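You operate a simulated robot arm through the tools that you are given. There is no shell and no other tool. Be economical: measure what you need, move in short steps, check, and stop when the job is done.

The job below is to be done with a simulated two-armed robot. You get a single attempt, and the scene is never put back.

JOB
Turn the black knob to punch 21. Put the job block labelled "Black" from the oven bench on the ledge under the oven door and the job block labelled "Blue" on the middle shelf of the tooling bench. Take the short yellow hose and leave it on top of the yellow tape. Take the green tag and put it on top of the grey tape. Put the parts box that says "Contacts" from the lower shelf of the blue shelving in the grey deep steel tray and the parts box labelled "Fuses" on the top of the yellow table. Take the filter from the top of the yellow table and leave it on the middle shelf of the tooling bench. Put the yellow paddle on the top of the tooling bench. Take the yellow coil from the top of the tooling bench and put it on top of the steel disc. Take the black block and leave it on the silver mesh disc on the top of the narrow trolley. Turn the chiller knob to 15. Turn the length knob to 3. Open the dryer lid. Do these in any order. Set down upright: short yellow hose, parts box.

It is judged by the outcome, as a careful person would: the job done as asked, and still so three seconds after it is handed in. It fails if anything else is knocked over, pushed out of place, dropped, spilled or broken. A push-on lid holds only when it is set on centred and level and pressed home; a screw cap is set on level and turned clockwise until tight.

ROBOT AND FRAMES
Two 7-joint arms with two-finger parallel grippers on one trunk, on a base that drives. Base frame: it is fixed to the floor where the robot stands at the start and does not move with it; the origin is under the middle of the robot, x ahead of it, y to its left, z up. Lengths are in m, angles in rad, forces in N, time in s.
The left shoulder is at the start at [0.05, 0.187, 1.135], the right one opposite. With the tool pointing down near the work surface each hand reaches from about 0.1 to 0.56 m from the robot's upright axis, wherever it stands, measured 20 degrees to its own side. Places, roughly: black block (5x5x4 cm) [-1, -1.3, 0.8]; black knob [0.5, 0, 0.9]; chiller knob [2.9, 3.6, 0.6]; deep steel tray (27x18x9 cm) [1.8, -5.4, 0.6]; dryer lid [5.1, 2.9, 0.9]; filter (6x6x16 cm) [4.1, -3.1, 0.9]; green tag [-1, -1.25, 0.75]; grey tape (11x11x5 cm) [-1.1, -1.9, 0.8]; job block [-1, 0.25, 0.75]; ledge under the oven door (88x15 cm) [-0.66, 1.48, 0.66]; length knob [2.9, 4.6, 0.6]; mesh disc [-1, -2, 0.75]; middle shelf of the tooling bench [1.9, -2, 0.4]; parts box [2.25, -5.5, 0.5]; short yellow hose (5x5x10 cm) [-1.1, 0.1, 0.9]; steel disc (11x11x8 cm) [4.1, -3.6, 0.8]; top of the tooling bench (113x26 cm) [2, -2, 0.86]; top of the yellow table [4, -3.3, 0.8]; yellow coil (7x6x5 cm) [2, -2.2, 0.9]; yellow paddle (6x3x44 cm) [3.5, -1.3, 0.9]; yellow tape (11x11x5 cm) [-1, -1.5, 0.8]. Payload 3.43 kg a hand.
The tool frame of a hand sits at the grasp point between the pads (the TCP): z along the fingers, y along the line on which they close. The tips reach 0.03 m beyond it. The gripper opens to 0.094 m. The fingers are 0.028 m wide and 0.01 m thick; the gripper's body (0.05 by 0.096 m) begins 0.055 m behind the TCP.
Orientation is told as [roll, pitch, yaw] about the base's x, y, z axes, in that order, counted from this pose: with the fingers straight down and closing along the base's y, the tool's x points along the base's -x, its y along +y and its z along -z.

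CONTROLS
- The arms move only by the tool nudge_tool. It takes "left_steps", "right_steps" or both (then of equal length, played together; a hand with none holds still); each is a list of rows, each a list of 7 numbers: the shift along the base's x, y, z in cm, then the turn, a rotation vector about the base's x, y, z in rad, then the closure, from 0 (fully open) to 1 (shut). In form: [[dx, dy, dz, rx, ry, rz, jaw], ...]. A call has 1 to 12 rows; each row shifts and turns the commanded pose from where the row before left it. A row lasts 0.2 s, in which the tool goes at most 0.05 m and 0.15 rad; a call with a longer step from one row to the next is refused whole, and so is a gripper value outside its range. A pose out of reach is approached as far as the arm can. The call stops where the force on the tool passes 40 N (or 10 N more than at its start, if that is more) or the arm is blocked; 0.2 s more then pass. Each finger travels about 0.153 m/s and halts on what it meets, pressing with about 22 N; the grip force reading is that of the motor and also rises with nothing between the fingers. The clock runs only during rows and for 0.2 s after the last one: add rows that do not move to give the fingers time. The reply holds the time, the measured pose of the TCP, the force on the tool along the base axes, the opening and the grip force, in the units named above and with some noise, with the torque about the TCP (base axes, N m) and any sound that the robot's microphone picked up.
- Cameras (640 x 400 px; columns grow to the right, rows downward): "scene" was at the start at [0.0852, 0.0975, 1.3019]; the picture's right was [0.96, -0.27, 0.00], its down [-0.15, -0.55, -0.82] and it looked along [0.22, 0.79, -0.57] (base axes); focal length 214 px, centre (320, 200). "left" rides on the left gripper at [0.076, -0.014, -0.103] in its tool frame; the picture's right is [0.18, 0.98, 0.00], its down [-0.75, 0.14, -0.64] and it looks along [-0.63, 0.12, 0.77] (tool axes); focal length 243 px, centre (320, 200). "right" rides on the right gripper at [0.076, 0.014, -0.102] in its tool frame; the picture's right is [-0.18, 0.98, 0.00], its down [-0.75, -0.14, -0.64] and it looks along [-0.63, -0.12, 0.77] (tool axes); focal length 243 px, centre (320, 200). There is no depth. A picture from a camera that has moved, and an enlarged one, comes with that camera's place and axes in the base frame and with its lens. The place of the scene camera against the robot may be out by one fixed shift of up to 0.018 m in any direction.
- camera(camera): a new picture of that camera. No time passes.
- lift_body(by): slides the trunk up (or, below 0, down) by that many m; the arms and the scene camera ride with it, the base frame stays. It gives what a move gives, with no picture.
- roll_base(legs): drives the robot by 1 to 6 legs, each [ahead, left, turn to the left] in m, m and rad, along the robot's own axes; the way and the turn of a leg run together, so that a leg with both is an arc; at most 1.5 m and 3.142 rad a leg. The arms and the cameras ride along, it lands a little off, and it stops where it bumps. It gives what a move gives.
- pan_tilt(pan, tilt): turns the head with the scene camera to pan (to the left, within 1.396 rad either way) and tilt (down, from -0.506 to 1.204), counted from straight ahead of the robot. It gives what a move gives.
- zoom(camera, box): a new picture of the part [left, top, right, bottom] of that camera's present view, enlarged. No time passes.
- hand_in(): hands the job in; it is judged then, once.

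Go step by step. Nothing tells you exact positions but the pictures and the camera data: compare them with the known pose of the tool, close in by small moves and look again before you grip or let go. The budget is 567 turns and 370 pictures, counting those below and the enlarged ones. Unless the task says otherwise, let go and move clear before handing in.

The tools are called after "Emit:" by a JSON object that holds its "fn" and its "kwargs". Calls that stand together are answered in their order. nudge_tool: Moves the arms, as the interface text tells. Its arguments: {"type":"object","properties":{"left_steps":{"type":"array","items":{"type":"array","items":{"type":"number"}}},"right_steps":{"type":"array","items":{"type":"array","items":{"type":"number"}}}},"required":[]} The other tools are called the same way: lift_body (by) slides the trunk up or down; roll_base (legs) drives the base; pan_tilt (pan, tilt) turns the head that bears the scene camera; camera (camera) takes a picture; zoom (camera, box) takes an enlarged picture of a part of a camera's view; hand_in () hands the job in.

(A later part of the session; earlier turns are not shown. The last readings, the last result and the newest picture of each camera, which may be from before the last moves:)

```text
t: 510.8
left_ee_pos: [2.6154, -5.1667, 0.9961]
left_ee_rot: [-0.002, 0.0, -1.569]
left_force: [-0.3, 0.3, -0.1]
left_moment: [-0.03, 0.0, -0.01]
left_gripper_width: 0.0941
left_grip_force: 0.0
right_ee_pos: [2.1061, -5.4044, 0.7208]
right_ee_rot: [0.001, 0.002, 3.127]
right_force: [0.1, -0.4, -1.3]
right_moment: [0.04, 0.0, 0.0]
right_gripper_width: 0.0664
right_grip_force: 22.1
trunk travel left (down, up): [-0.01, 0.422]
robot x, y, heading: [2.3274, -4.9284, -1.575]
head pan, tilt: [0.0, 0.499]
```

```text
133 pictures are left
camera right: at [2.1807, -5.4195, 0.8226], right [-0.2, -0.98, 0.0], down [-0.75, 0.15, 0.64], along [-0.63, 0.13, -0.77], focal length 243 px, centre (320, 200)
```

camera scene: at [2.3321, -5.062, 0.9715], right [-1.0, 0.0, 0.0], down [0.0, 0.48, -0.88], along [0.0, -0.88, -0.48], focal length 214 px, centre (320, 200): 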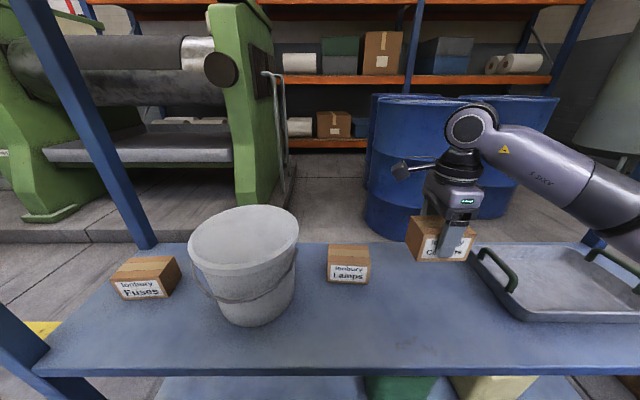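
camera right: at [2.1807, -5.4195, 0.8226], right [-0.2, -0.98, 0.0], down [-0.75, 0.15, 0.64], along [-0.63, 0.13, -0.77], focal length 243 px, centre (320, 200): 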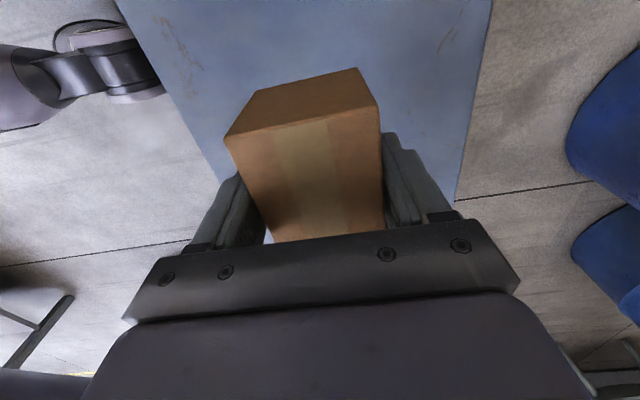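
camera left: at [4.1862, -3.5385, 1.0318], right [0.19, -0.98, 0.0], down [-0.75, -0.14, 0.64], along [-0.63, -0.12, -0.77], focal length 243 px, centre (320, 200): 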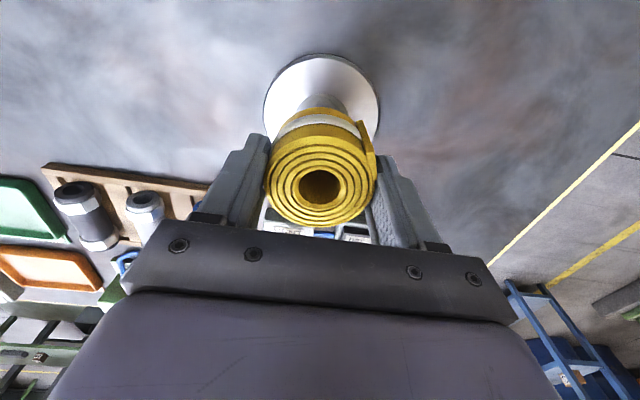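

Emit:
{"fn": "nudge_tool", "kwargs": {"right_steps": [[0, 0, 3.5, 0, 0, 0, 0.7], [0, 0, 1, 0, 0, 0, 0.7]]}}

Emit:
{"fn": "roll_base", "kwargs": {"legs": [[-0.02, 0, 0], [0, -0.33, 0]]}}

Emit:
{"fn": "camera", "kwargs": {"camera": "right"}}

Emit:
{"fn": "camera", "kwargs": {"camera": "scene"}}

```text
t: 511.4
left_ee_pos: [2.6161, -5.1671, 0.9972]
left_ee_rot: [-0.002, -0.001, -1.57]
left_force: [-0.8, 1.2, 0.0]
left_moment: [0.02, 0.01, 0.0]
left_gripper_width: 0.094
left_grip_force: 0.0
right_ee_pos: [2.1054, -5.4044, 0.7667]
right_ee_rot: [0.001, 0.003, 3.126]
right_force: [-0.4, -0.8, -2.4]
right_moment: [0.03, -0.03, 0.02]
right_gripper_width: 0.0664
right_grip_force: 22.1
trunk travel left (down, up): [-0.01, 0.422]
robot x, y, heading: [2.3286, -4.9229, -1.578]
head pan, tilt: [0.0, 0.499]
```

```text
t: 515.3
left_ee_pos: [2.2844, -5.144, 0.9968]
left_ee_rot: [-0.001, 0.001, -1.57]
left_force: [-0.9, -0.2, -0.4]
left_moment: [0.01, 0.01, -0.01]
left_gripper_width: 0.0939
left_grip_force: 0.1
right_ee_pos: [1.7735, -5.383, 0.765]
right_ee_rot: [-0.001, 0.0, 3.128]
right_force: [-0.2, 0.0, -1.4]
right_moment: [0.02, 0.01, 0.02]
right_gripper_width: 0.0663
right_grip_force: 21.5
trunk travel left (down, up): [-0.01, 0.422]
robot x, y, heading: [1.9949, -4.9056, -1.572]
head pan, tilt: [0.0, 0.499]
stopped in leg 2: the robot was blocked; the commanded pose is now the measured one
```

```text
132 pictures are left
camera right: at [1.85, -5.3979, 0.8671], right [-0.2, -0.98, 0.0], down [-0.75, 0.15, 0.64], along [-0.63, 0.13, -0.77], focal length 243 px, centre (320, 200)
```

right: 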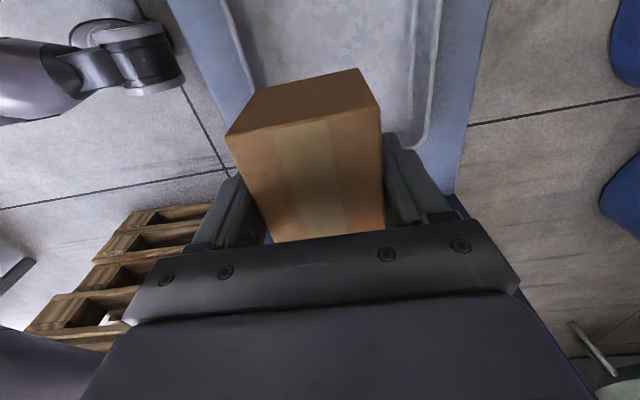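

```text
131 pictures are left
camera scene: at [1.9994, -5.0401, 0.9718], right [-1.0, 0.0, 0.0], down [0.0, 0.48, -0.88], along [0.0, -0.88, -0.48], focal length 214 px, centre (320, 200)
```

scene: 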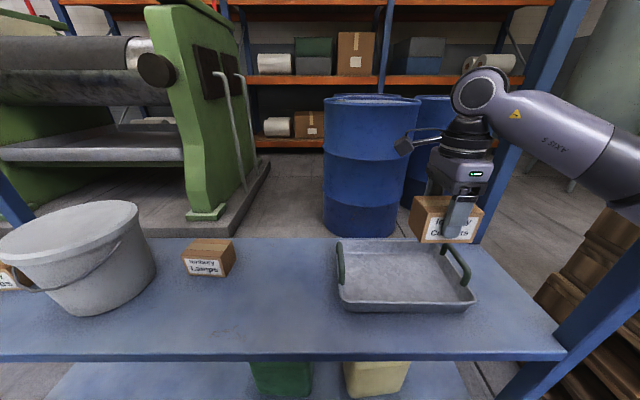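

Emit:
{"fn": "nudge_tool", "kwargs": {"right_steps": [[1.1, -1, -2, 0, 0, 0, 0.7], [1.1, -0.9, -3, 0, 0, 0, 0.7], [0, 0, -3, 0, 0, 0, 0.7]]}}

Emit:
{"fn": "camera", "kwargs": {"camera": "right"}}

Emit:
{"fn": "zoom", "kwargs": {"camera": "scene", "box": [310, 150, 510, 330]}}

```text
t: 516.1
left_ee_pos: [2.2829, -5.1465, 0.9962]
left_ee_rot: [0.0, 0.0, -1.569]
left_force: [0.6, 0.7, 0.0]
left_moment: [0.0, -0.05, 0.03]
left_gripper_width: 0.0941
left_grip_force: 0.1
right_ee_pos: [1.7963, -5.4035, 0.6865]
right_ee_rot: [-0.001, 0.003, 3.128]
right_force: [-0.5, 0.4, -1.7]
right_moment: [0.01, 0.02, 0.04]
right_gripper_width: 0.0662
right_grip_force: 22.0
trunk travel left (down, up): [-0.01, 0.422]
robot x, y, heading: [1.9962, -4.9034, -1.575]
head pan, tilt: [0.0, 0.499]
```

```text
130 pictures are left
camera right: at [1.8722, -5.4184, 0.7881], right [-0.2, -0.98, 0.0], down [-0.75, 0.15, 0.64], along [-0.63, 0.13, -0.77], focal length 243 px, centre (320, 200)
```

right: 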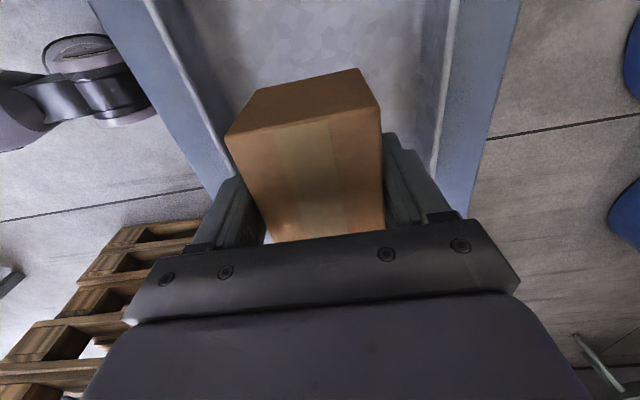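

```text
2.22 times, centred on (410, 240) of scene
camera zoom: at [1.9988, -5.0406, 0.9716], right [-1.0, 0.0, 0.0], down [0.0, 0.48, -0.88], along [0.0, -0.88, -0.48], focal length 477 px, centre (120, 111)
```

zoom: 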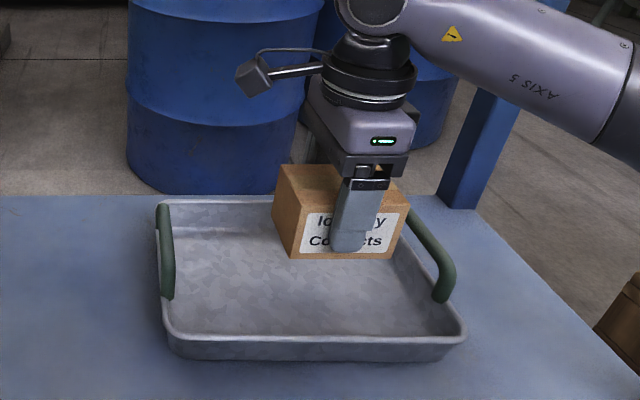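

Emit:
{"fn": "nudge_tool", "kwargs": {"right_steps": [[0, 0, -3, 0, 0, 0, 0.7], [0, 0, -2, 0, 0, 0, 0.7], [0, 0, -1, 0, 0, 0, 0.7], [0, 0, -0.5, 0, 0, 0, 0.7], [0, 0, -0.4, 0, 0, 0, 0.7]]}}

Emit:
{"fn": "zoom", "kwargs": {"camera": "scene", "box": [310, 180, 510, 330]}}

```text
t: 517.3
left_ee_pos: [2.2827, -5.146, 0.9962]
left_ee_rot: [-0.001, -0.002, -1.569]
left_force: [1.2, -0.6, 0.1]
left_moment: [-0.04, 0.01, 0.0]
left_gripper_width: 0.0939
left_grip_force: 0.0
right_ee_pos: [1.7971, -5.4026, 0.6148]
right_ee_rot: [-0.001, 0.0, 3.129]
right_force: [0.5, -0.2, -2.1]
right_moment: [0.0, 0.02, 0.01]
right_gripper_width: 0.0663
right_grip_force: 22.1
trunk travel left (down, up): [-0.01, 0.422]
robot x, y, heading: [1.997, -4.9058, -1.578]
head pan, tilt: [0.0, 0.499]
```

```text
2.67 times, centred on (410, 255) of scene
camera zoom: at [1.9994, -5.0398, 0.9718], right [-1.0, 0.0, 0.0], down [0.0, 0.48, -0.88], along [0.0, -0.88, -0.48], focal length 572 px, centre (80, 53)
```

zoom: 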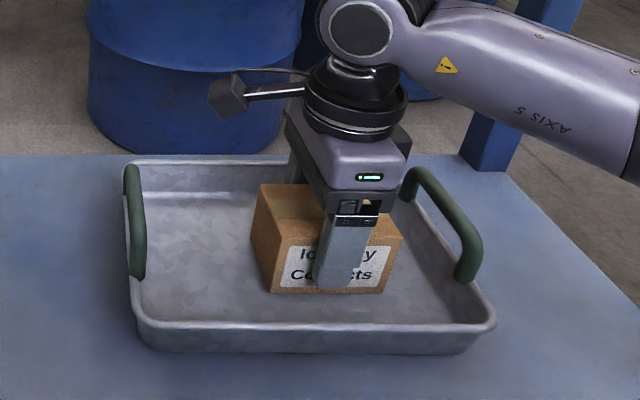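

Emit:
{"fn": "nudge_tool", "kwargs": {"right_steps": [[0, 0, -0.4, 0, 0, 0, 0.7], [0, 0, -0.3, 0, 0, 0, 0.7], [0, 0, -0.3, 0, 0, 0, 0.7]]}}

```text
t: 518.1
left_ee_pos: [2.2835, -5.1449, 0.9965]
left_ee_rot: [0.0, -0.002, -1.57]
left_force: [0.0, -0.4, 0.5]
left_moment: [0.01, 0.01, 0.0]
left_gripper_width: 0.0937
left_grip_force: 0.1
right_ee_pos: [1.7969, -5.4035, 0.6075]
right_ee_rot: [0.006, 0.003, 3.129]
right_force: [0.4, -3.2, 18.3]
right_moment: [0.15, -0.03, 0.07]
right_gripper_width: 0.0664
right_grip_force: 22.5
trunk travel left (down, up): [-0.01, 0.422]
robot x, y, heading: [1.9958, -4.902, -1.574]
head pan, tilt: [0.0, 0.499]
```

Contact on the tray floor. I release and lift out.

Emit:
{"fn": "nudge_tool", "kwargs": {"right_steps": [[0, 0, 0.2, 0, 0, 0, 0.6], [0, 0, 0, 0, 0, 0, 0.3], [0, 0, 0, 0, 0, 0, 0.1], [0, 0, 3, 0, 0, 0, 0.1], [0, 0, 4, 0, 0, 0, 0.1], [0, 0, 4, 0, 0, 0, 0.1], [0, 3, 4, 0, 0, 0, 0.1], [0, 4, 1, 0, 0, 0, 0], [0, 4, 0, 0, 0, 0, 0]]}}

Emit:
{"fn": "camera", "kwargs": {"camera": "scene"}}

```text
t: 520.1
left_ee_pos: [2.2835, -5.1444, 0.9963]
left_ee_rot: [-0.003, -0.001, -1.569]
left_force: [-0.5, -0.2, 0.2]
left_moment: [0.03, -0.03, 0.01]
left_gripper_width: 0.094
left_grip_force: 0.1
right_ee_pos: [1.7962, -5.2928, 0.7691]
right_ee_rot: [-0.001, 0.0, 3.127]
right_force: [-0.4, -0.4, 0.0]
right_moment: [-0.02, 0.02, 0.0]
right_gripper_width: 0.0943
right_grip_force: 0.1
trunk travel left (down, up): [-0.01, 0.422]
robot x, y, heading: [1.9954, -4.9037, -1.569]
head pan, tilt: [0.0, 0.499]
```

```text
127 pictures are left
camera scene: at [1.9987, -5.0407, 0.9718], right [-1.0, 0.0, 0.0], down [0.0, 0.48, -0.88], along [0.0, -0.88, -0.48], focal length 214 px, centre (320, 200)
```

scene: 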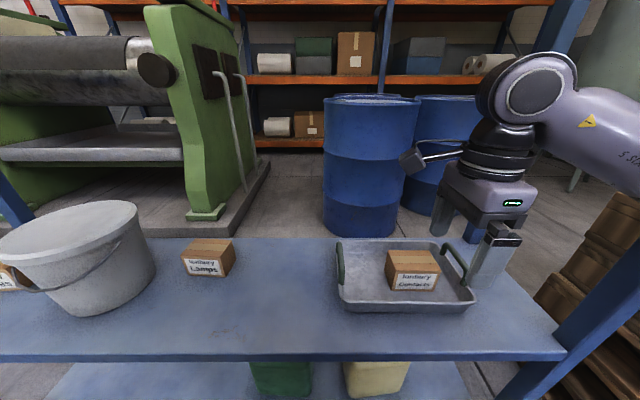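

Emit:
{"fn": "roll_base", "kwargs": {"legs": [[-0.12, 0, 0], [0, 0.94, 0]]}}

Emit:
{"fn": "camera", "kwargs": {"camera": "scene"}}

Emit:
{"fn": "camera", "kwargs": {"camera": "right"}}

```text
t: 529.6
left_ee_pos: [3.2273, -5.0351, 0.9959]
left_ee_rot: [-0.001, -0.002, -1.575]
left_force: [0.8, -0.1, -0.5]
left_moment: [0.01, 0.0, -0.01]
left_gripper_width: 0.094
left_grip_force: 0.1
right_ee_pos: [2.7404, -5.1791, 0.7684]
right_ee_rot: [-0.002, 0.001, 3.123]
right_force: [-0.9, 0.4, -0.2]
right_moment: [0.0, 0.0, 0.04]
right_gripper_width: 0.0939
right_grip_force: 0.0
trunk travel left (down, up): [-0.01, 0.422]
robot x, y, heading: [2.9454, -4.7902, -1.581]
head pan, tilt: [0.0, 0.499]
```

```text
126 pictures are left
camera scene: at [2.9444, -4.928, 0.9716], right [-1.0, 0.01, 0.0], down [0.0, 0.48, -0.88], along [-0.01, -0.88, -0.48], focal length 214 px, centre (320, 200)
```

scene: 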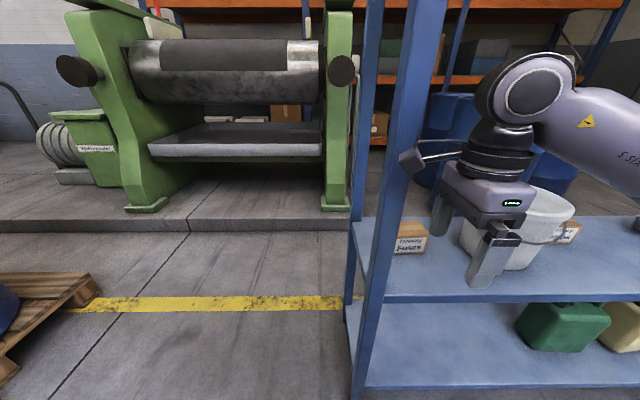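

```text
125 pictures are left
camera right: at [2.8161, -5.1944, 0.8706], right [-0.2, -0.98, 0.0], down [-0.75, 0.15, 0.64], along [-0.63, 0.13, -0.77], focal length 243 px, centre (320, 200)
```

right: 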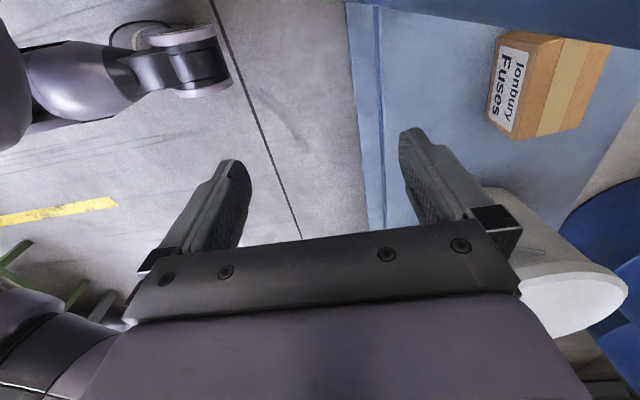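

Emit:
{"fn": "roll_base", "kwargs": {"legs": [[0, -0.12, 0.011], [0.12, 0, 0]]}}

Emit:
{"fn": "camera", "kwargs": {"camera": "scene"}}

Emit:
{"fn": "camera", "kwargs": {"camera": "right"}}

```text
t: 532.2
left_ee_pos: [3.1086, -5.1515, 0.9961]
left_ee_rot: [-0.001, -0.001, -1.564]
left_force: [-0.1, 0.9, 0.1]
left_moment: [0.0, -0.02, -0.02]
left_gripper_width: 0.0939
left_grip_force: 0.1
right_ee_pos: [2.6252, -5.3022, 0.7678]
right_ee_rot: [0.001, 0.001, 3.137]
right_force: [1.1, -0.3, -0.3]
right_moment: [0.02, 0.01, 0.0]
right_gripper_width: 0.094
right_grip_force: 0.1
trunk travel left (down, up): [-0.01, 0.422]
robot x, y, heading: [2.82, -4.9107, -1.567]
head pan, tilt: [0.0, 0.499]
```

```text
124 pictures are left
camera scene: at [2.8249, -5.0476, 0.9716], right [-1.0, 0.0, 0.0], down [0.0, 0.48, -0.88], along [0.0, -0.88, -0.48], focal length 214 px, centre (320, 200)
```

scene: 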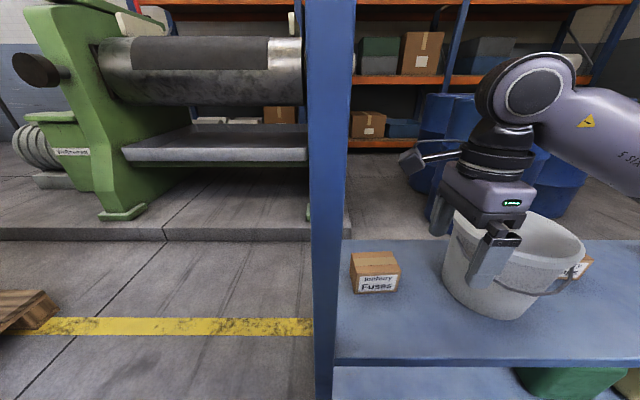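

```text
123 pictures are left
camera right: at [2.6999, -5.3156, 0.8707], right [-0.19, -0.98, 0.0], down [-0.75, 0.15, 0.64], along [-0.63, 0.12, -0.77], focal length 243 px, centre (320, 200)
```

right: 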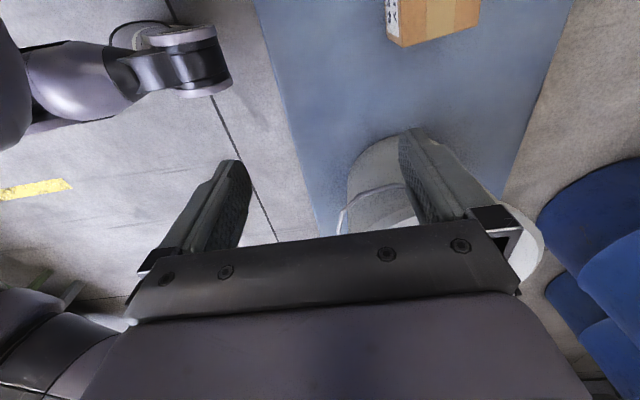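

Emit:
{"fn": "nudge_tool", "kwargs": {"right_steps": [[2.4, 0, 1, 0, 0, 0, 0], [2.4, -1, 1, 0, 0, 0, 0], [0, -4, 0, 0, 0, 0, 0], [1, -4, 0, 0, 0, 0, 0], [2, 0, 0, 0, 0, 0, 0]]}}

Emit:
{"fn": "camera", "kwargs": {"camera": "scene"}}

Emit:
{"fn": "camera", "kwargs": {"camera": "right"}}

```text
t: 533.4
left_ee_pos: [3.109, -5.1508, 0.9962]
left_ee_rot: [-0.003, -0.001, -1.565]
left_force: [-0.4, -0.2, 0.2]
left_moment: [0.01, -0.02, -0.01]
left_gripper_width: 0.094
left_grip_force: 0.2
right_ee_pos: [2.7012, -5.392, 0.789]
right_ee_rot: [-0.001, 0.001, 3.135]
right_force: [-0.2, 0.2, -1.5]
right_moment: [0.04, -0.06, 0.0]
right_gripper_width: 0.0937
right_grip_force: 0.1
trunk travel left (down, up): [-0.01, 0.422]
robot x, y, heading: [2.8234, -4.9125, -1.566]
head pan, tilt: [0.0, 0.499]
```

```text
122 pictures are left
camera scene: at [2.8248, -5.0477, 0.9716], right [-1.0, 0.0, 0.0], down [0.0, 0.48, -0.88], along [0.0, -0.88, -0.48], focal length 214 px, centre (320, 200)
```

scene: 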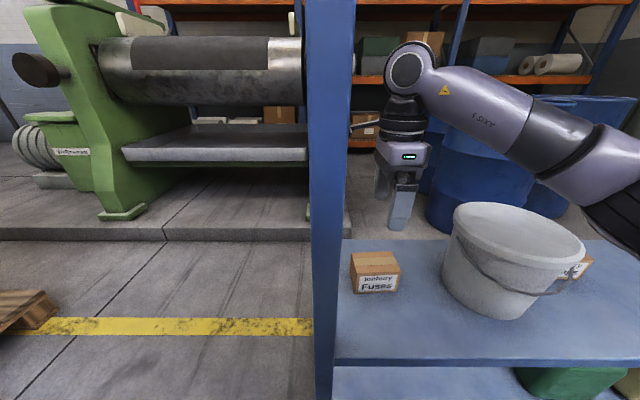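

```text
121 pictures are left
camera right: at [2.7768, -5.4064, 0.8913], right [-0.19, -0.98, 0.0], down [-0.75, 0.15, 0.64], along [-0.63, 0.12, -0.77], focal length 243 px, centre (320, 200)
```

right: 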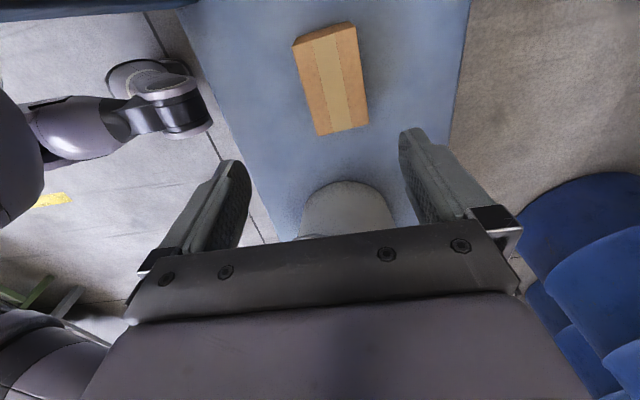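

Emit:
{"fn": "nudge_tool", "kwargs": {"right_steps": [[0.7, -1.5, -3, 0, 0, 0, 0], [0, 0, -4.5, 0, 0, 0, 0], [0, 0, -4.5, 0, 0, 0, 0], [0, 0, -3.5, 0, 0, 0, 0]]}}

Emit:
{"fn": "camera", "kwargs": {"camera": "right"}}

Emit:
{"fn": "zoom", "kwargs": {"camera": "scene", "box": [320, 170, 480, 310]}}

```text
t: 534.4
left_ee_pos: [3.1093, -5.1506, 0.9964]
left_ee_rot: [-0.001, -0.001, -1.562]
left_force: [0.5, -0.2, -0.8]
left_moment: [0.01, 0.02, 0.01]
left_gripper_width: 0.0941
left_grip_force: 0.2
right_ee_pos: [2.7104, -5.407, 0.6335]
right_ee_rot: [0.0, 0.003, 3.137]
right_force: [-0.1, 0.3, 1.4]
right_moment: [0.03, -0.01, -0.03]
right_gripper_width: 0.0937
right_grip_force: 0.2
trunk travel left (down, up): [-0.01, 0.422]
robot x, y, heading: [2.8223, -4.9088, -1.568]
head pan, tilt: [0.0, 0.499]
```

```text
120 pictures are left
camera right: at [2.7862, -5.4209, 0.736], right [-0.19, -0.98, 0.0], down [-0.75, 0.15, 0.64], along [-0.63, 0.12, -0.77], focal length 243 px, centre (320, 200)
```

right: 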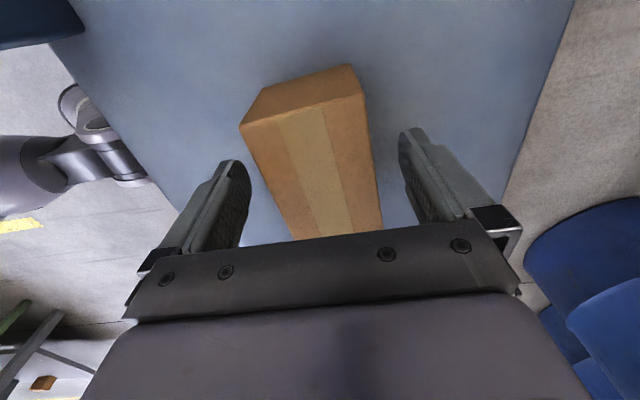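

```text
2.86 times, centred on (400, 240) of scene
camera zoom: at [2.8249, -5.0476, 0.9717], right [-1.0, 0.0, 0.0], down [0.0, 0.48, -0.88], along [0.0, -0.88, -0.48], focal length 613 px, centre (91, 86)
```

zoom: 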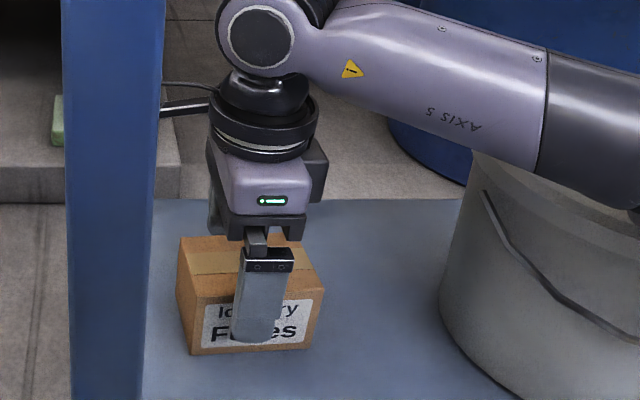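

Emit:
{"fn": "nudge_tool", "kwargs": {"right_steps": [[0, 0.2, -0.6, 0, 0, 0, 0.1], [0, 0, -0.6, 0, 0, 0, 0.2], [0, 0, 0, 0, 0, 0, 0.5], [0, 0, 0, 0, 0, 0, 0.7], [0, 0, 0, 0, 0, 0, 0.7]]}}

Emit:
{"fn": "zoom", "kwargs": {"camera": "scene", "box": [320, 130, 560, 330]}}

```text
t: 535.6
left_ee_pos: [3.1106, -5.1506, 0.9966]
left_ee_rot: [-0.002, -0.001, -1.564]
left_force: [1.4, -0.4, 0.8]
left_moment: [-0.03, 0.0, 0.02]
left_gripper_width: 0.0941
left_grip_force: 0.0
right_ee_pos: [2.7096, -5.4052, 0.6221]
right_ee_rot: [-0.001, 0.0, 3.134]
right_force: [-0.8, -0.3, 3.0]
right_moment: [-0.07, 0.09, 0.07]
right_gripper_width: 0.0675
right_grip_force: 22.2
trunk travel left (down, up): [-0.01, 0.422]
robot x, y, heading: [2.8225, -4.9094, -1.567]
head pan, tilt: [0.0, 0.499]
```

```text
2.00 times, centred on (440, 230) of scene
camera zoom: at [2.8249, -5.0475, 0.9717], right [-1.0, 0.0, 0.0], down [0.0, 0.48, -0.88], along [0.0, -0.88, -0.48], focal length 429 px, centre (80, 140)
```

zoom: 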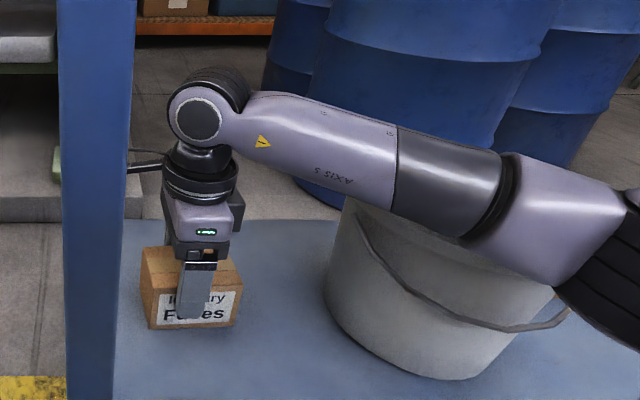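

Emit:
{"fn": "nudge_tool", "kwargs": {"right_steps": [[0, 0, 3, 0, 0, 0, 0.7], [0, 0, 4, 0, 0, 0, 0.7], [0, 0, 4, 0, 0, 0, 0.7], [0, 0, 4, 0, 0, 0, 0.7], [0, 0, 4, 0, 0, 0, 0.7], [0, 0, 4, 0, 0, 0, 0.7], [0, 0, 4, 0, 0, 0, 0.7]]}}

Emit:
{"fn": "camera", "kwargs": {"camera": "scene"}}

```text
t: 537.2
left_ee_pos: [3.1084, -5.1516, 0.9961]
left_ee_rot: [-0.001, 0.001, -1.565]
left_force: [-0.3, -0.3, -0.4]
left_moment: [0.02, -0.03, 0.01]
left_gripper_width: 0.094
left_grip_force: 0.1
right_ee_pos: [2.7085, -5.4021, 0.8894]
right_ee_rot: [-0.002, -0.001, 3.135]
right_force: [-0.1, 0.5, -2.2]
right_moment: [0.02, -0.02, -0.03]
right_gripper_width: 0.0666
right_grip_force: 22.1
trunk travel left (down, up): [-0.01, 0.422]
robot x, y, heading: [2.8232, -4.9096, -1.567]
head pan, tilt: [0.0, 0.499]
```

```text
117 pictures are left
camera scene: at [2.8249, -5.0478, 0.9715], right [-1.0, 0.0, 0.0], down [0.0, 0.48, -0.88], along [0.0, -0.88, -0.48], focal length 214 px, centre (320, 200)
```

scene: 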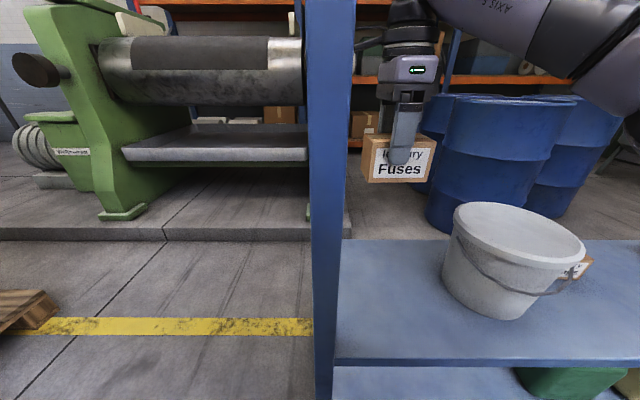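

Emit:
{"fn": "nudge_tool", "kwargs": {"right_steps": [[-4, 1, 0, 0, 0, 0, 0.7], [-4, 1, 0, 0, 0, 0, 0.7], [-2, 1, 0, 0, 0, 0, 0.7]]}}

Emit:
{"fn": "roll_base", "kwargs": {"legs": [[-0.55, 0, 0]]}}

Emit:
{"fn": "camera", "kwargs": {"camera": "scene"}}

```text
t: 538.0
left_ee_pos: [3.1096, -5.151, 0.9975]
left_ee_rot: [-0.001, 0.0, -1.563]
left_force: [0.6, -0.3, 0.1]
left_moment: [0.0, -0.06, 0.02]
left_gripper_width: 0.0941
left_grip_force: 0.2
right_ee_pos: [2.609, -5.3713, 0.8902]
right_ee_rot: [-0.003, 0.002, 3.137]
right_force: [-0.1, -0.4, -1.6]
right_moment: [-0.03, -0.04, 0.01]
right_gripper_width: 0.0668
right_grip_force: 22.0
trunk travel left (down, up): [-0.01, 0.422]
robot x, y, heading: [2.8166, -4.9092, -1.567]
head pan, tilt: [0.0, 0.499]
```

```text
t: 541.1
left_ee_pos: [3.1086, -4.6107, 0.9952]
left_ee_rot: [-0.003, -0.001, -1.561]
left_force: [0.1, -0.3, 0.1]
left_moment: [0.02, 0.01, 0.03]
left_gripper_width: 0.0941
left_grip_force: 0.0
right_ee_pos: [2.6075, -4.8338, 0.8908]
right_ee_rot: [-0.002, 0.003, 3.139]
right_force: [0.4, -0.2, -2.1]
right_moment: [-0.03, -0.01, 0.0]
right_gripper_width: 0.0665
right_grip_force: 22.6
trunk travel left (down, up): [-0.01, 0.422]
robot x, y, heading: [2.8185, -4.3721, -1.561]
head pan, tilt: [0.0, 0.499]
```

```text
116 pictures are left
camera scene: at [2.8228, -4.5081, 0.9716], right [-1.0, -0.01, 0.0], down [0.0, 0.48, -0.88], along [0.01, -0.88, -0.48], focal length 214 px, centre (320, 200)
```

scene: 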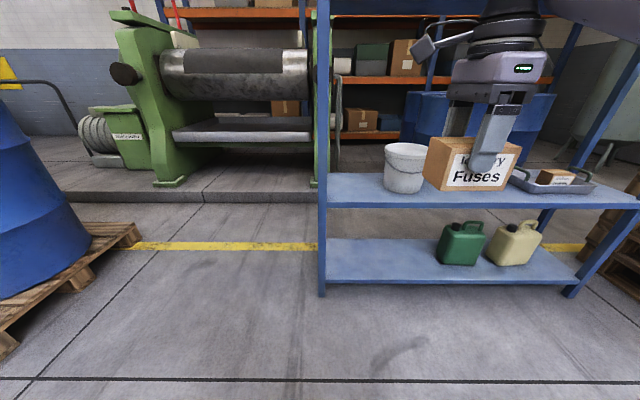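

Emit:
{"fn": "lift_body", "kwargs": {"by": 0.25}}

Emit:
{"fn": "roll_base", "kwargs": {"legs": [[0, 0, 1.57], [0, 0, 1.565], [0, -1.13, 0]]}}

Emit:
{"fn": "pan_tilt", "kwargs": {"pan": -0.2, "tilt": 0.6}}

Emit:
{"fn": "camera", "kwargs": {"camera": "scene"}}

```text
t: 543.7
left_ee_pos: [3.1081, -4.6115, 1.2472]
left_ee_rot: [-0.003, 0.0, -1.561]
left_force: [-0.6, 0.1, -0.9]
left_moment: [-0.01, 0.0, 0.03]
left_gripper_width: 0.0941
left_grip_force: 0.1
right_ee_pos: [2.6079, -4.8331, 1.1401]
right_ee_rot: [-0.002, 0.002, 3.138]
right_force: [-0.1, -0.1, -1.3]
right_moment: [0.01, -0.02, -0.02]
right_gripper_width: 0.0661
right_grip_force: 22.2
trunk travel left (down, up): [-0.26, 0.172]
robot x, y, heading: [2.8218, -4.3701, -1.569]
head pan, tilt: [0.0, 0.499]
```

```text
t: 561.4
left_ee_pos: [3.6788, -4.1773, 1.2457]
left_ee_rot: [-0.002, -0.002, 1.515]
left_force: [-0.9, 0.2, -0.9]
left_moment: [0.02, -0.02, 0.01]
left_gripper_width: 0.0939
left_grip_force: 0.1
right_ee_pos: [4.1932, -3.9879, 1.1399]
right_ee_rot: [-0.001, 0.002, -0.07]
right_force: [-0.6, -0.2, -1.6]
right_moment: [0.0, 0.05, 0.0]
right_gripper_width: 0.0661
right_grip_force: 21.9
trunk travel left (down, up): [-0.26, 0.172]
robot x, y, heading: [3.9536, -4.4352, 1.512]
head pan, tilt: [0.0, 0.499]
```

```text
t: 562.2
left_ee_pos: [3.6811, -4.1762, 1.2465]
left_ee_rot: [-0.002, 0.001, 1.515]
left_force: [-0.3, 0.5, -0.3]
left_moment: [-0.01, -0.03, -0.01]
left_gripper_width: 0.0936
left_grip_force: 0.0
right_ee_pos: [4.1944, -3.9879, 1.1398]
right_ee_rot: [-0.002, -0.002, -0.07]
right_force: [0.5, -0.2, -1.4]
right_moment: [0.01, 0.0, -0.01]
right_gripper_width: 0.066
right_grip_force: 22.1
trunk travel left (down, up): [-0.26, 0.172]
robot x, y, heading: [3.9527, -4.4382, 1.51]
head pan, tilt: [-0.201, 0.6]
```

```text
115 pictures are left
camera scene: at [3.9827, -4.2784, 1.2125], right [0.97, -0.26, 0.0], down [-0.15, -0.55, -0.83], along [0.21, 0.8, -0.56], focal length 214 px, centre (320, 200)
```

scene: 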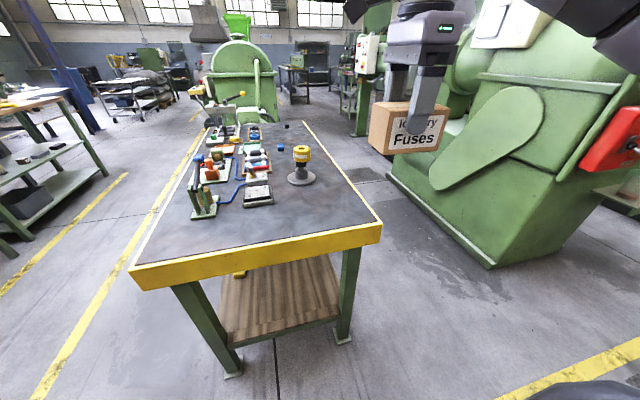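

Emit:
{"fn": "roll_base", "kwargs": {"legs": [[0, 0.12, 0.06], [0.19, 0, 0]]}}

Emit:
{"fn": "nudge_tool", "kwargs": {"right_steps": [[0, 0, -4.5, 0, 0, 0, 0.7], [0, 0, -4.5, 0, 0, 0, 0.7], [0, 0, -4.5, 0, 0, 0, 0.7], [0, 0, -4.5, 0, 0, 0, 0.7]]}}

Emit:
{"fn": "camera", "kwargs": {"camera": "scene"}}

Emit:
{"fn": "camera", "kwargs": {"camera": "right"}}

```text
t: 565.0
left_ee_pos: [3.5462, -4.0019, 1.2453]
left_ee_rot: [-0.002, 0.002, 1.575]
left_force: [0.1, 0.8, 0.1]
left_moment: [0.02, 0.0, -0.01]
left_gripper_width: 0.0941
left_grip_force: 0.0
right_ee_pos: [4.0477, -3.7823, 1.1392]
right_ee_rot: [-0.001, 0.0, -0.009]
right_force: [0.5, 0.1, -1.2]
right_moment: [-0.01, 0.03, -0.03]
right_gripper_width: 0.0659
right_grip_force: 21.6
trunk travel left (down, up): [-0.26, 0.172]
robot x, y, heading: [3.832, -4.2435, 1.572]
head pan, tilt: [-0.201, 0.6]
```

```text
t: 566.0
left_ee_pos: [3.5468, -4.0019, 1.2463]
left_ee_rot: [0.001, 0.0, 1.574]
left_force: [-0.1, 0.1, -0.5]
left_moment: [0.01, 0.01, 0.01]
left_gripper_width: 0.0938
left_grip_force: 0.1
right_ee_pos: [4.0441, -3.7851, 0.9579]
right_ee_rot: [0.0, 0.002, -0.009]
right_force: [0.0, 0.5, -1.6]
right_moment: [0.01, 0.03, 0.01]
right_gripper_width: 0.0663
right_grip_force: 22.3
trunk travel left (down, up): [-0.26, 0.172]
robot x, y, heading: [3.8359, -4.2428, 1.573]
head pan, tilt: [-0.201, 0.6]
```

```text
114 pictures are left
camera scene: at [3.8547, -4.0848, 1.2125], right [0.98, -0.2, 0.0], down [-0.11, -0.55, -0.82], along [0.16, 0.81, -0.57], focal length 214 px, centre (320, 200)
```

scene: 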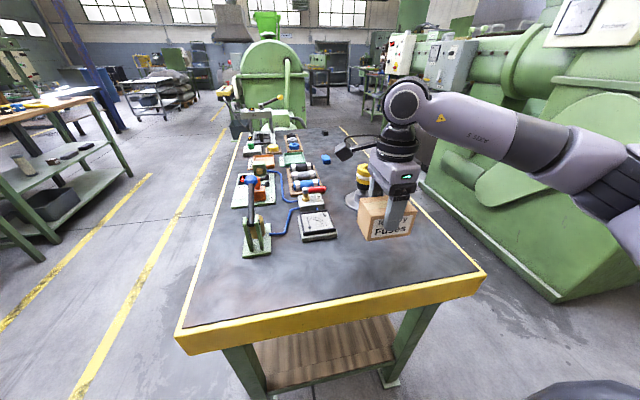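

```text
113 pictures are left
camera right: at [3.9679, -3.7687, 1.0604], right [0.19, 0.98, 0.0], down [0.75, -0.15, 0.64], along [0.63, -0.12, -0.77], focal length 243 px, centre (320, 200)
```

right: 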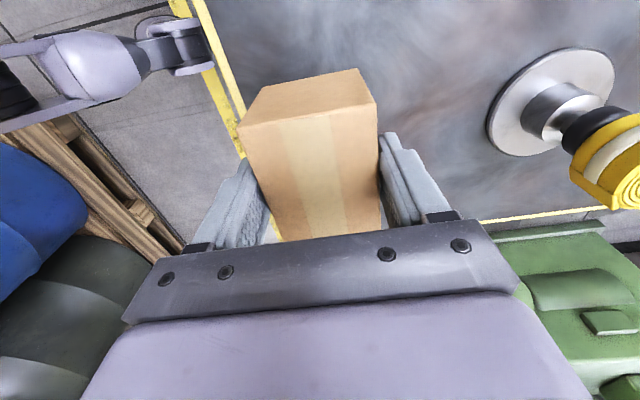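

Emit:
{"fn": "nudge_tool", "kwargs": {"right_steps": [[0, 1.8, -3.5, 0, 0, 0, 0.7], [0, 0, -3, 0, 0, 0, 0.7], [0, 0, -1.5, 0, 0, 0, 0.7], [0, 0, -0.7, 0, 0, 0, 0.7], [0, 0, -0.5, 0, 0, 0, 0.7]]}}

Emit:
{"fn": "camera", "kwargs": {"camera": "right"}}

```text
t: 567.2
left_ee_pos: [3.5468, -4.0013, 1.247]
left_ee_rot: [-0.002, 0.001, 1.575]
left_force: [0.0, -0.7, 0.1]
left_moment: [0.0, -0.02, 0.0]
left_gripper_width: 0.0934
left_grip_force: 0.1
right_ee_pos: [4.0463, -3.7641, 0.8676]
right_ee_rot: [0.0, -0.001, -0.008]
right_force: [-0.1, -0.5, -0.9]
right_moment: [0.02, 0.02, 0.03]
right_gripper_width: 0.0662
right_grip_force: 22.1
trunk travel left (down, up): [-0.26, 0.172]
robot x, y, heading: [3.8326, -4.2422, 1.575]
head pan, tilt: [-0.201, 0.6]
```

```text
112 pictures are left
camera right: at [3.9706, -3.7486, 0.9703], right [0.19, 0.98, 0.0], down [0.75, -0.15, 0.64], along [0.63, -0.12, -0.77], focal length 243 px, centre (320, 200)
```

right: 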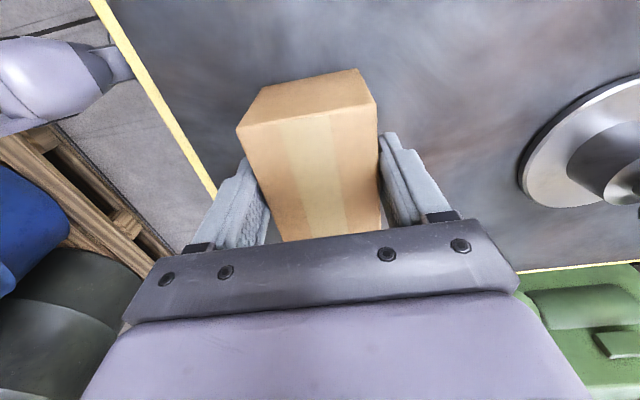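

Emit:
{"fn": "nudge_tool", "kwargs": {"right_steps": [[0, 0, -0.5, 0, 0, 0, 0.7], [0, 0, -0.4, 0, 0, 0, 0.7], [0, 0, -0.3, 0, 0, 0, 0.7]]}}

```text
t: 568.0
left_ee_pos: [3.5458, -4.003, 1.248]
left_ee_rot: [-0.001, -0.002, 1.574]
left_force: [-0.2, 0.4, -0.5]
left_moment: [0.02, 0.04, -0.01]
left_gripper_width: 0.0938
left_grip_force: 0.0
right_ee_pos: [4.046, -3.7644, 0.8599]
right_ee_rot: [0.004, 0.002, -0.012]
right_force: [3.6, -1.5, 17.8]
right_moment: [-0.1, 0.04, -0.03]
right_gripper_width: 0.0666
right_grip_force: 21.7
trunk travel left (down, up): [-0.26, 0.172]
robot x, y, heading: [3.8349, -4.2438, 1.574]
head pan, tilt: [-0.201, 0.6]
```

Emit:
{"fn": "nudge_tool", "kwargs": {"right_steps": [[0, 0, 0.2, 0, 0, 0, 0.6], [0, 0, 0, 0, 0, 0, 0.3], [0, 0, 0, 0, 0, 0, 0.1], [0, 0, 3, 0, 0, 0, 0.1], [0, 0, 4, 0, 0, 0, 0.1], [0, 0, 4, 0, 0, 0, 0.1], [0, 0, 4, 0, 0, 0, 0], [0, -3, 3, 0, 0, 0, 0]]}}

Emit:
{"fn": "camera", "kwargs": {"camera": "scene"}}

```text
t: 569.8
left_ee_pos: [3.5453, -4.0024, 1.2465]
left_ee_rot: [-0.001, -0.003, 1.575]
left_force: [0.5, 0.1, -0.6]
left_moment: [-0.02, -0.03, -0.02]
left_gripper_width: 0.094
left_grip_force: 0.0
right_ee_pos: [4.0464, -3.794, 1.0399]
right_ee_rot: [-0.002, -0.001, -0.009]
right_force: [0.0, 0.2, 0.7]
right_moment: [0.02, -0.03, -0.01]
right_gripper_width: 0.0941
right_grip_force: 0.1
trunk travel left (down, up): [-0.26, 0.172]
robot x, y, heading: [3.8352, -4.2446, 1.573]
head pan, tilt: [-0.201, 0.6]
```

```text
111 pictures are left
camera scene: at [3.8544, -4.0856, 1.2126], right [0.98, -0.2, 0.0], down [-0.11, -0.55, -0.83], along [0.16, 0.81, -0.56], focal length 214 px, centre (320, 200)
```

scene: 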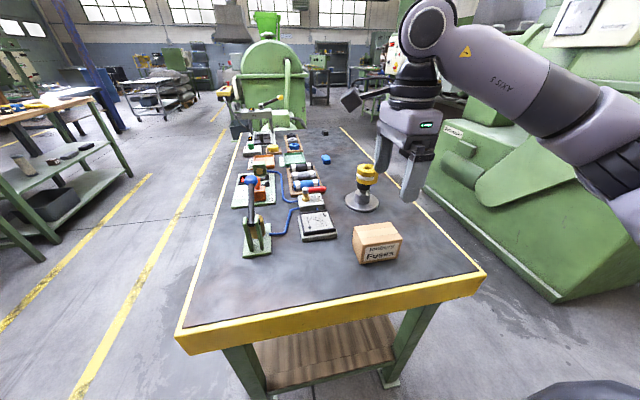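

Emit:
{"fn": "nudge_tool", "kwargs": {"right_steps": [[0, -2, 1, 0, 0, 0.143, 0], [0, -2, 1, 0, 0, 0.143, 0], [0, -1, 1, 0, 0, 0.143, 0], [0, 0, 1, 0, 0, 0.143, 0], [0, 0, 0, 0, 0, 0.143, 0], [0, 0, 0, 0, 0, 0.143, 0], [0, 0, 0, 0, 0, 0.143, 0], [0, 0, 0, 0, 0, 0.143, 0], [0, 0, 0, 0, 0, 0.143, 0], [0, 0, 0, 0, 0, 0.143, 0], [0, 0, 0, 0, 0, 0.143, 0]]}}

Emit:
{"fn": "roll_base", "kwargs": {"legs": [[-0.1, 0, 0], [0, 1.05, 0], [1.45, 0, 0], [1.45, 0, 0]]}}

Emit:
{"fn": "pan_tilt", "kwargs": {"pan": 0, "tilt": 0.35}}

Emit:
{"fn": "camera", "kwargs": {"camera": "scene"}}

```text
t: 572.2
left_ee_pos: [3.5457, -4.0016, 1.2456]
left_ee_rot: [-0.001, 0.0, 1.576]
left_force: [-0.3, -0.7, 0.4]
left_moment: [0.0, 0.04, -0.01]
left_gripper_width: 0.0941
left_grip_force: 0.0
right_ee_pos: [4.0466, -3.8438, 1.0784]
right_ee_rot: [-0.003, 0.005, 1.567]
right_force: [0.3, 0.2, -0.6]
right_moment: [0.0, -0.02, 0.03]
right_gripper_width: 0.094
right_grip_force: 0.1
trunk travel left (down, up): [-0.26, 0.172]
robot x, y, heading: [3.8307, -4.2414, 1.569]
head pan, tilt: [-0.201, 0.6]
```

```text
t: 596.0
left_ee_pos: [2.3584, -1.2438, 1.2471]
left_ee_rot: [-0.002, 0.001, 1.642]
left_force: [0.4, 0.4, 0.7]
left_moment: [0.03, -0.03, -0.02]
left_gripper_width: 0.0942
left_grip_force: 0.1
right_ee_pos: [2.8481, -1.0534, 1.0793]
right_ee_rot: [-0.001, 0.002, 1.63]
right_force: [0.3, 0.5, -0.4]
right_moment: [-0.03, -0.01, -0.02]
right_gripper_width: 0.0942
right_grip_force: 0.0
trunk travel left (down, up): [-0.26, 0.172]
robot x, y, heading: [2.6611, -1.4643, 1.64]
head pan, tilt: [-0.201, 0.6]
```

```text
t: 596.8
left_ee_pos: [2.359, -1.2431, 1.2464]
left_ee_rot: [-0.001, 0.0, 1.643]
left_force: [0.3, -0.6, -0.6]
left_moment: [0.02, 0.04, 0.02]
left_gripper_width: 0.0939
left_grip_force: 0.1
right_ee_pos: [2.8487, -1.0529, 1.0779]
right_ee_rot: [0.001, 0.001, 1.632]
right_force: [-0.2, 0.6, 0.0]
right_moment: [-0.01, 0.0, 0.0]
right_gripper_width: 0.0941
right_grip_force: 0.1
trunk travel left (down, up): [-0.26, 0.172]
robot x, y, heading: [2.6637, -1.4653, 1.642]
head pan, tilt: [0.0, 0.351]
```

```text
110 pictures are left
camera scene: at [2.6558, -1.3015, 1.2352], right [1.0, 0.07, 0.0], down [0.02, -0.34, -0.94], along [-0.06, 0.94, -0.34], focal length 214 px, centre (320, 200)
```

scene: 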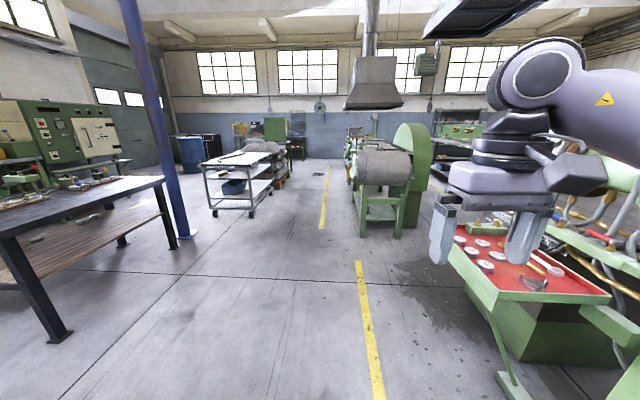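

Emit:
{"fn": "roll_base", "kwargs": {"legs": [[0, 0, -0.072], [0, 0.4, 0], [1.4, 0, 0], [1.4, 0, 0]]}}

Emit:
{"fn": "pan_tilt", "kwargs": {"pan": -0.7, "tilt": 0.4}}

Emit:
{"fn": "camera", "kwargs": {"camera": "scene"}}

```text
t: 600.1
left_ee_pos: [2.1709, -1.2223, 1.247]
left_ee_rot: [0.0, 0.0, 1.568]
left_force: [-0.1, -0.2, -0.4]
left_moment: [0.01, -0.02, -0.02]
left_gripper_width: 0.094
left_grip_force: 0.0
right_ee_pos: [2.6728, -1.0667, 1.0782]
right_ee_rot: [0.0, 0.001, 1.555]
right_force: [0.1, -0.2, 0.6]
right_moment: [0.03, 0.01, 0.0]
right_gripper_width: 0.0936
right_grip_force: 0.0
trunk travel left (down, up): [-0.26, 0.172]
robot x, y, heading: [2.4582, -1.4628, 1.564]
head pan, tilt: [0.0, 0.351]
stopped in leg 2: the robot was blocked; the commanded pose is now the measured one
```

```text
t: 601.1
left_ee_pos: [2.1706, -1.2214, 1.2473]
left_ee_rot: [-0.001, 0.001, 1.569]
left_force: [-0.2, 0.1, -0.2]
left_moment: [0.01, -0.02, -0.02]
left_gripper_width: 0.0942
left_grip_force: 0.1
right_ee_pos: [2.6718, -1.0667, 1.0784]
right_ee_rot: [0.0, 0.002, 1.555]
right_force: [0.4, 0.0, 0.4]
right_moment: [0.01, 0.03, 0.03]
right_gripper_width: 0.0938
right_grip_force: 0.1
trunk travel left (down, up): [-0.26, 0.172]
robot x, y, heading: [2.4552, -1.4659, 1.571]
head pan, tilt: [-0.7, 0.4]
```

```text
109 pictures are left
camera scene: at [2.5201, -1.3227, 1.2308], right [0.76, -0.65, 0.0], down [-0.25, -0.3, -0.92], along [0.6, 0.7, -0.39], focal length 214 px, centre (320, 200)
```

scene: 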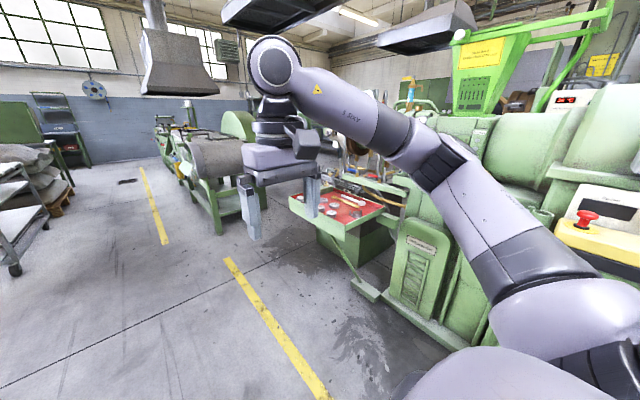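

Emit:
{"fn": "roll_base", "kwargs": {"legs": [[0, -0.1, 0], [0.9, 0, 0], [0, 0.3, 0], [1.4, 0, 0], [1.2, 0, 0]]}}

Emit:
{"fn": "camera", "kwargs": {"camera": "scene"}}

```text
t: 622.1
left_ee_pos: [2.0658, 2.3075, 1.2458]
left_ee_rot: [0.0, 0.0, 1.528]
left_force: [0.5, -0.1, -0.1]
left_moment: [0.01, 0.02, -0.01]
left_gripper_width: 0.0938
left_grip_force: 0.0
right_ee_pos: [2.574, 2.4407, 1.0784]
right_ee_rot: [-0.001, 0.002, 1.514]
right_force: [0.4, 0.5, 0.8]
right_moment: [-0.02, 0.0, 0.02]
right_gripper_width: 0.094
right_grip_force: 0.0
trunk travel left (down, up): [-0.26, 0.172]
robot x, y, heading: [2.345, 2.0529, 1.518]
head pan, tilt: [-0.7, 0.4]
```

```text
108 pictures are left
camera scene: at [2.4113, 2.1922, 1.2307], right [0.73, -0.68, 0.0], down [-0.26, -0.29, -0.92], along [0.63, 0.68, -0.39], focal length 214 px, centre (320, 200)
```

scene: 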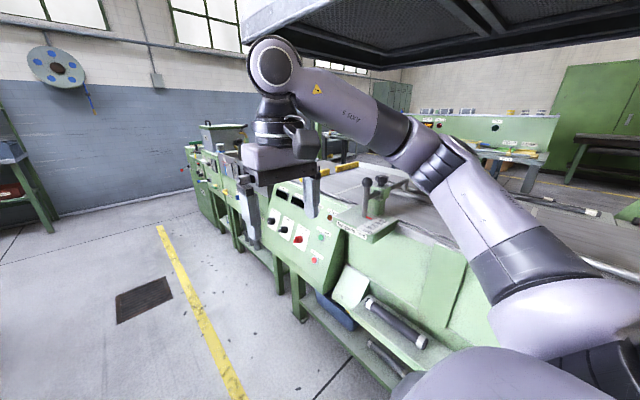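

Emit:
{"fn": "roll_base", "kwargs": {"legs": [[1.4, 0.05, 0.05], [0, 0, -1.57]]}}

Emit:
{"fn": "pan_tilt", "kwargs": {"pan": 0, "tilt": 0.5}}

Emit:
{"fn": "camera", "kwargs": {"camera": "scene"}}

```text
t: 633.0
left_ee_pos: [2.5503, 3.7433, 1.2476]
left_ee_rot: [0.001, -0.001, 0.01]
left_force: [-0.4, -0.2, -0.1]
left_moment: [0.01, 0.0, -0.01]
left_gripper_width: 0.0938
left_grip_force: 0.1
right_ee_pos: [2.7116, 3.2457, 1.0786]
right_ee_rot: [0.0, 0.001, -0.002]
right_force: [0.4, 0.4, 1.2]
right_moment: [0.01, -0.01, 0.0]
right_gripper_width: 0.094
right_grip_force: 0.0
trunk travel left (down, up): [-0.26, 0.172]
robot x, y, heading: [2.3123, 3.4556, 0.01]
head pan, tilt: [-0.7, 0.4]
```

```text
t: 634.0
left_ee_pos: [2.549, 3.7448, 1.2462]
left_ee_rot: [0.001, -0.001, 0.012]
left_force: [0.3, 0.0, 1.4]
left_moment: [0.03, 0.01, -0.03]
left_gripper_width: 0.0942
left_grip_force: 0.1
right_ee_pos: [2.7115, 3.2432, 1.0797]
right_ee_rot: [0.001, 0.002, -0.003]
right_force: [0.1, -0.3, 0.6]
right_moment: [-0.01, -0.01, -0.02]
right_gripper_width: 0.0941
right_grip_force: 0.1
trunk travel left (down, up): [-0.26, 0.172]
robot x, y, heading: [2.3133, 3.4504, 0.008]
head pan, tilt: [0.0, 0.499]
```

```text
107 pictures are left
camera scene: at [2.4637, 3.4685, 1.2216], right [0.01, -1.0, 0.0], down [-0.48, 0.0, -0.88], along [0.88, 0.01, -0.48], focal length 214 px, centre (320, 200)
```

scene: 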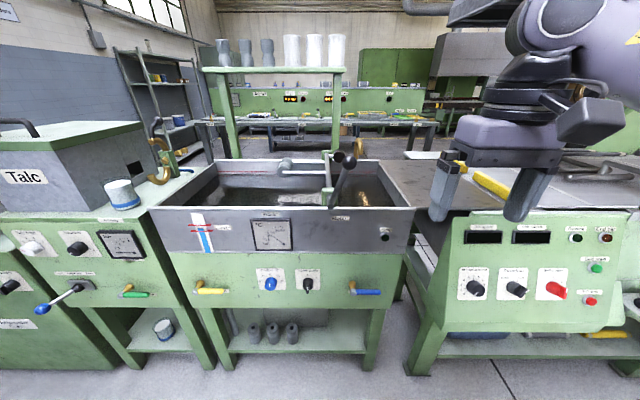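

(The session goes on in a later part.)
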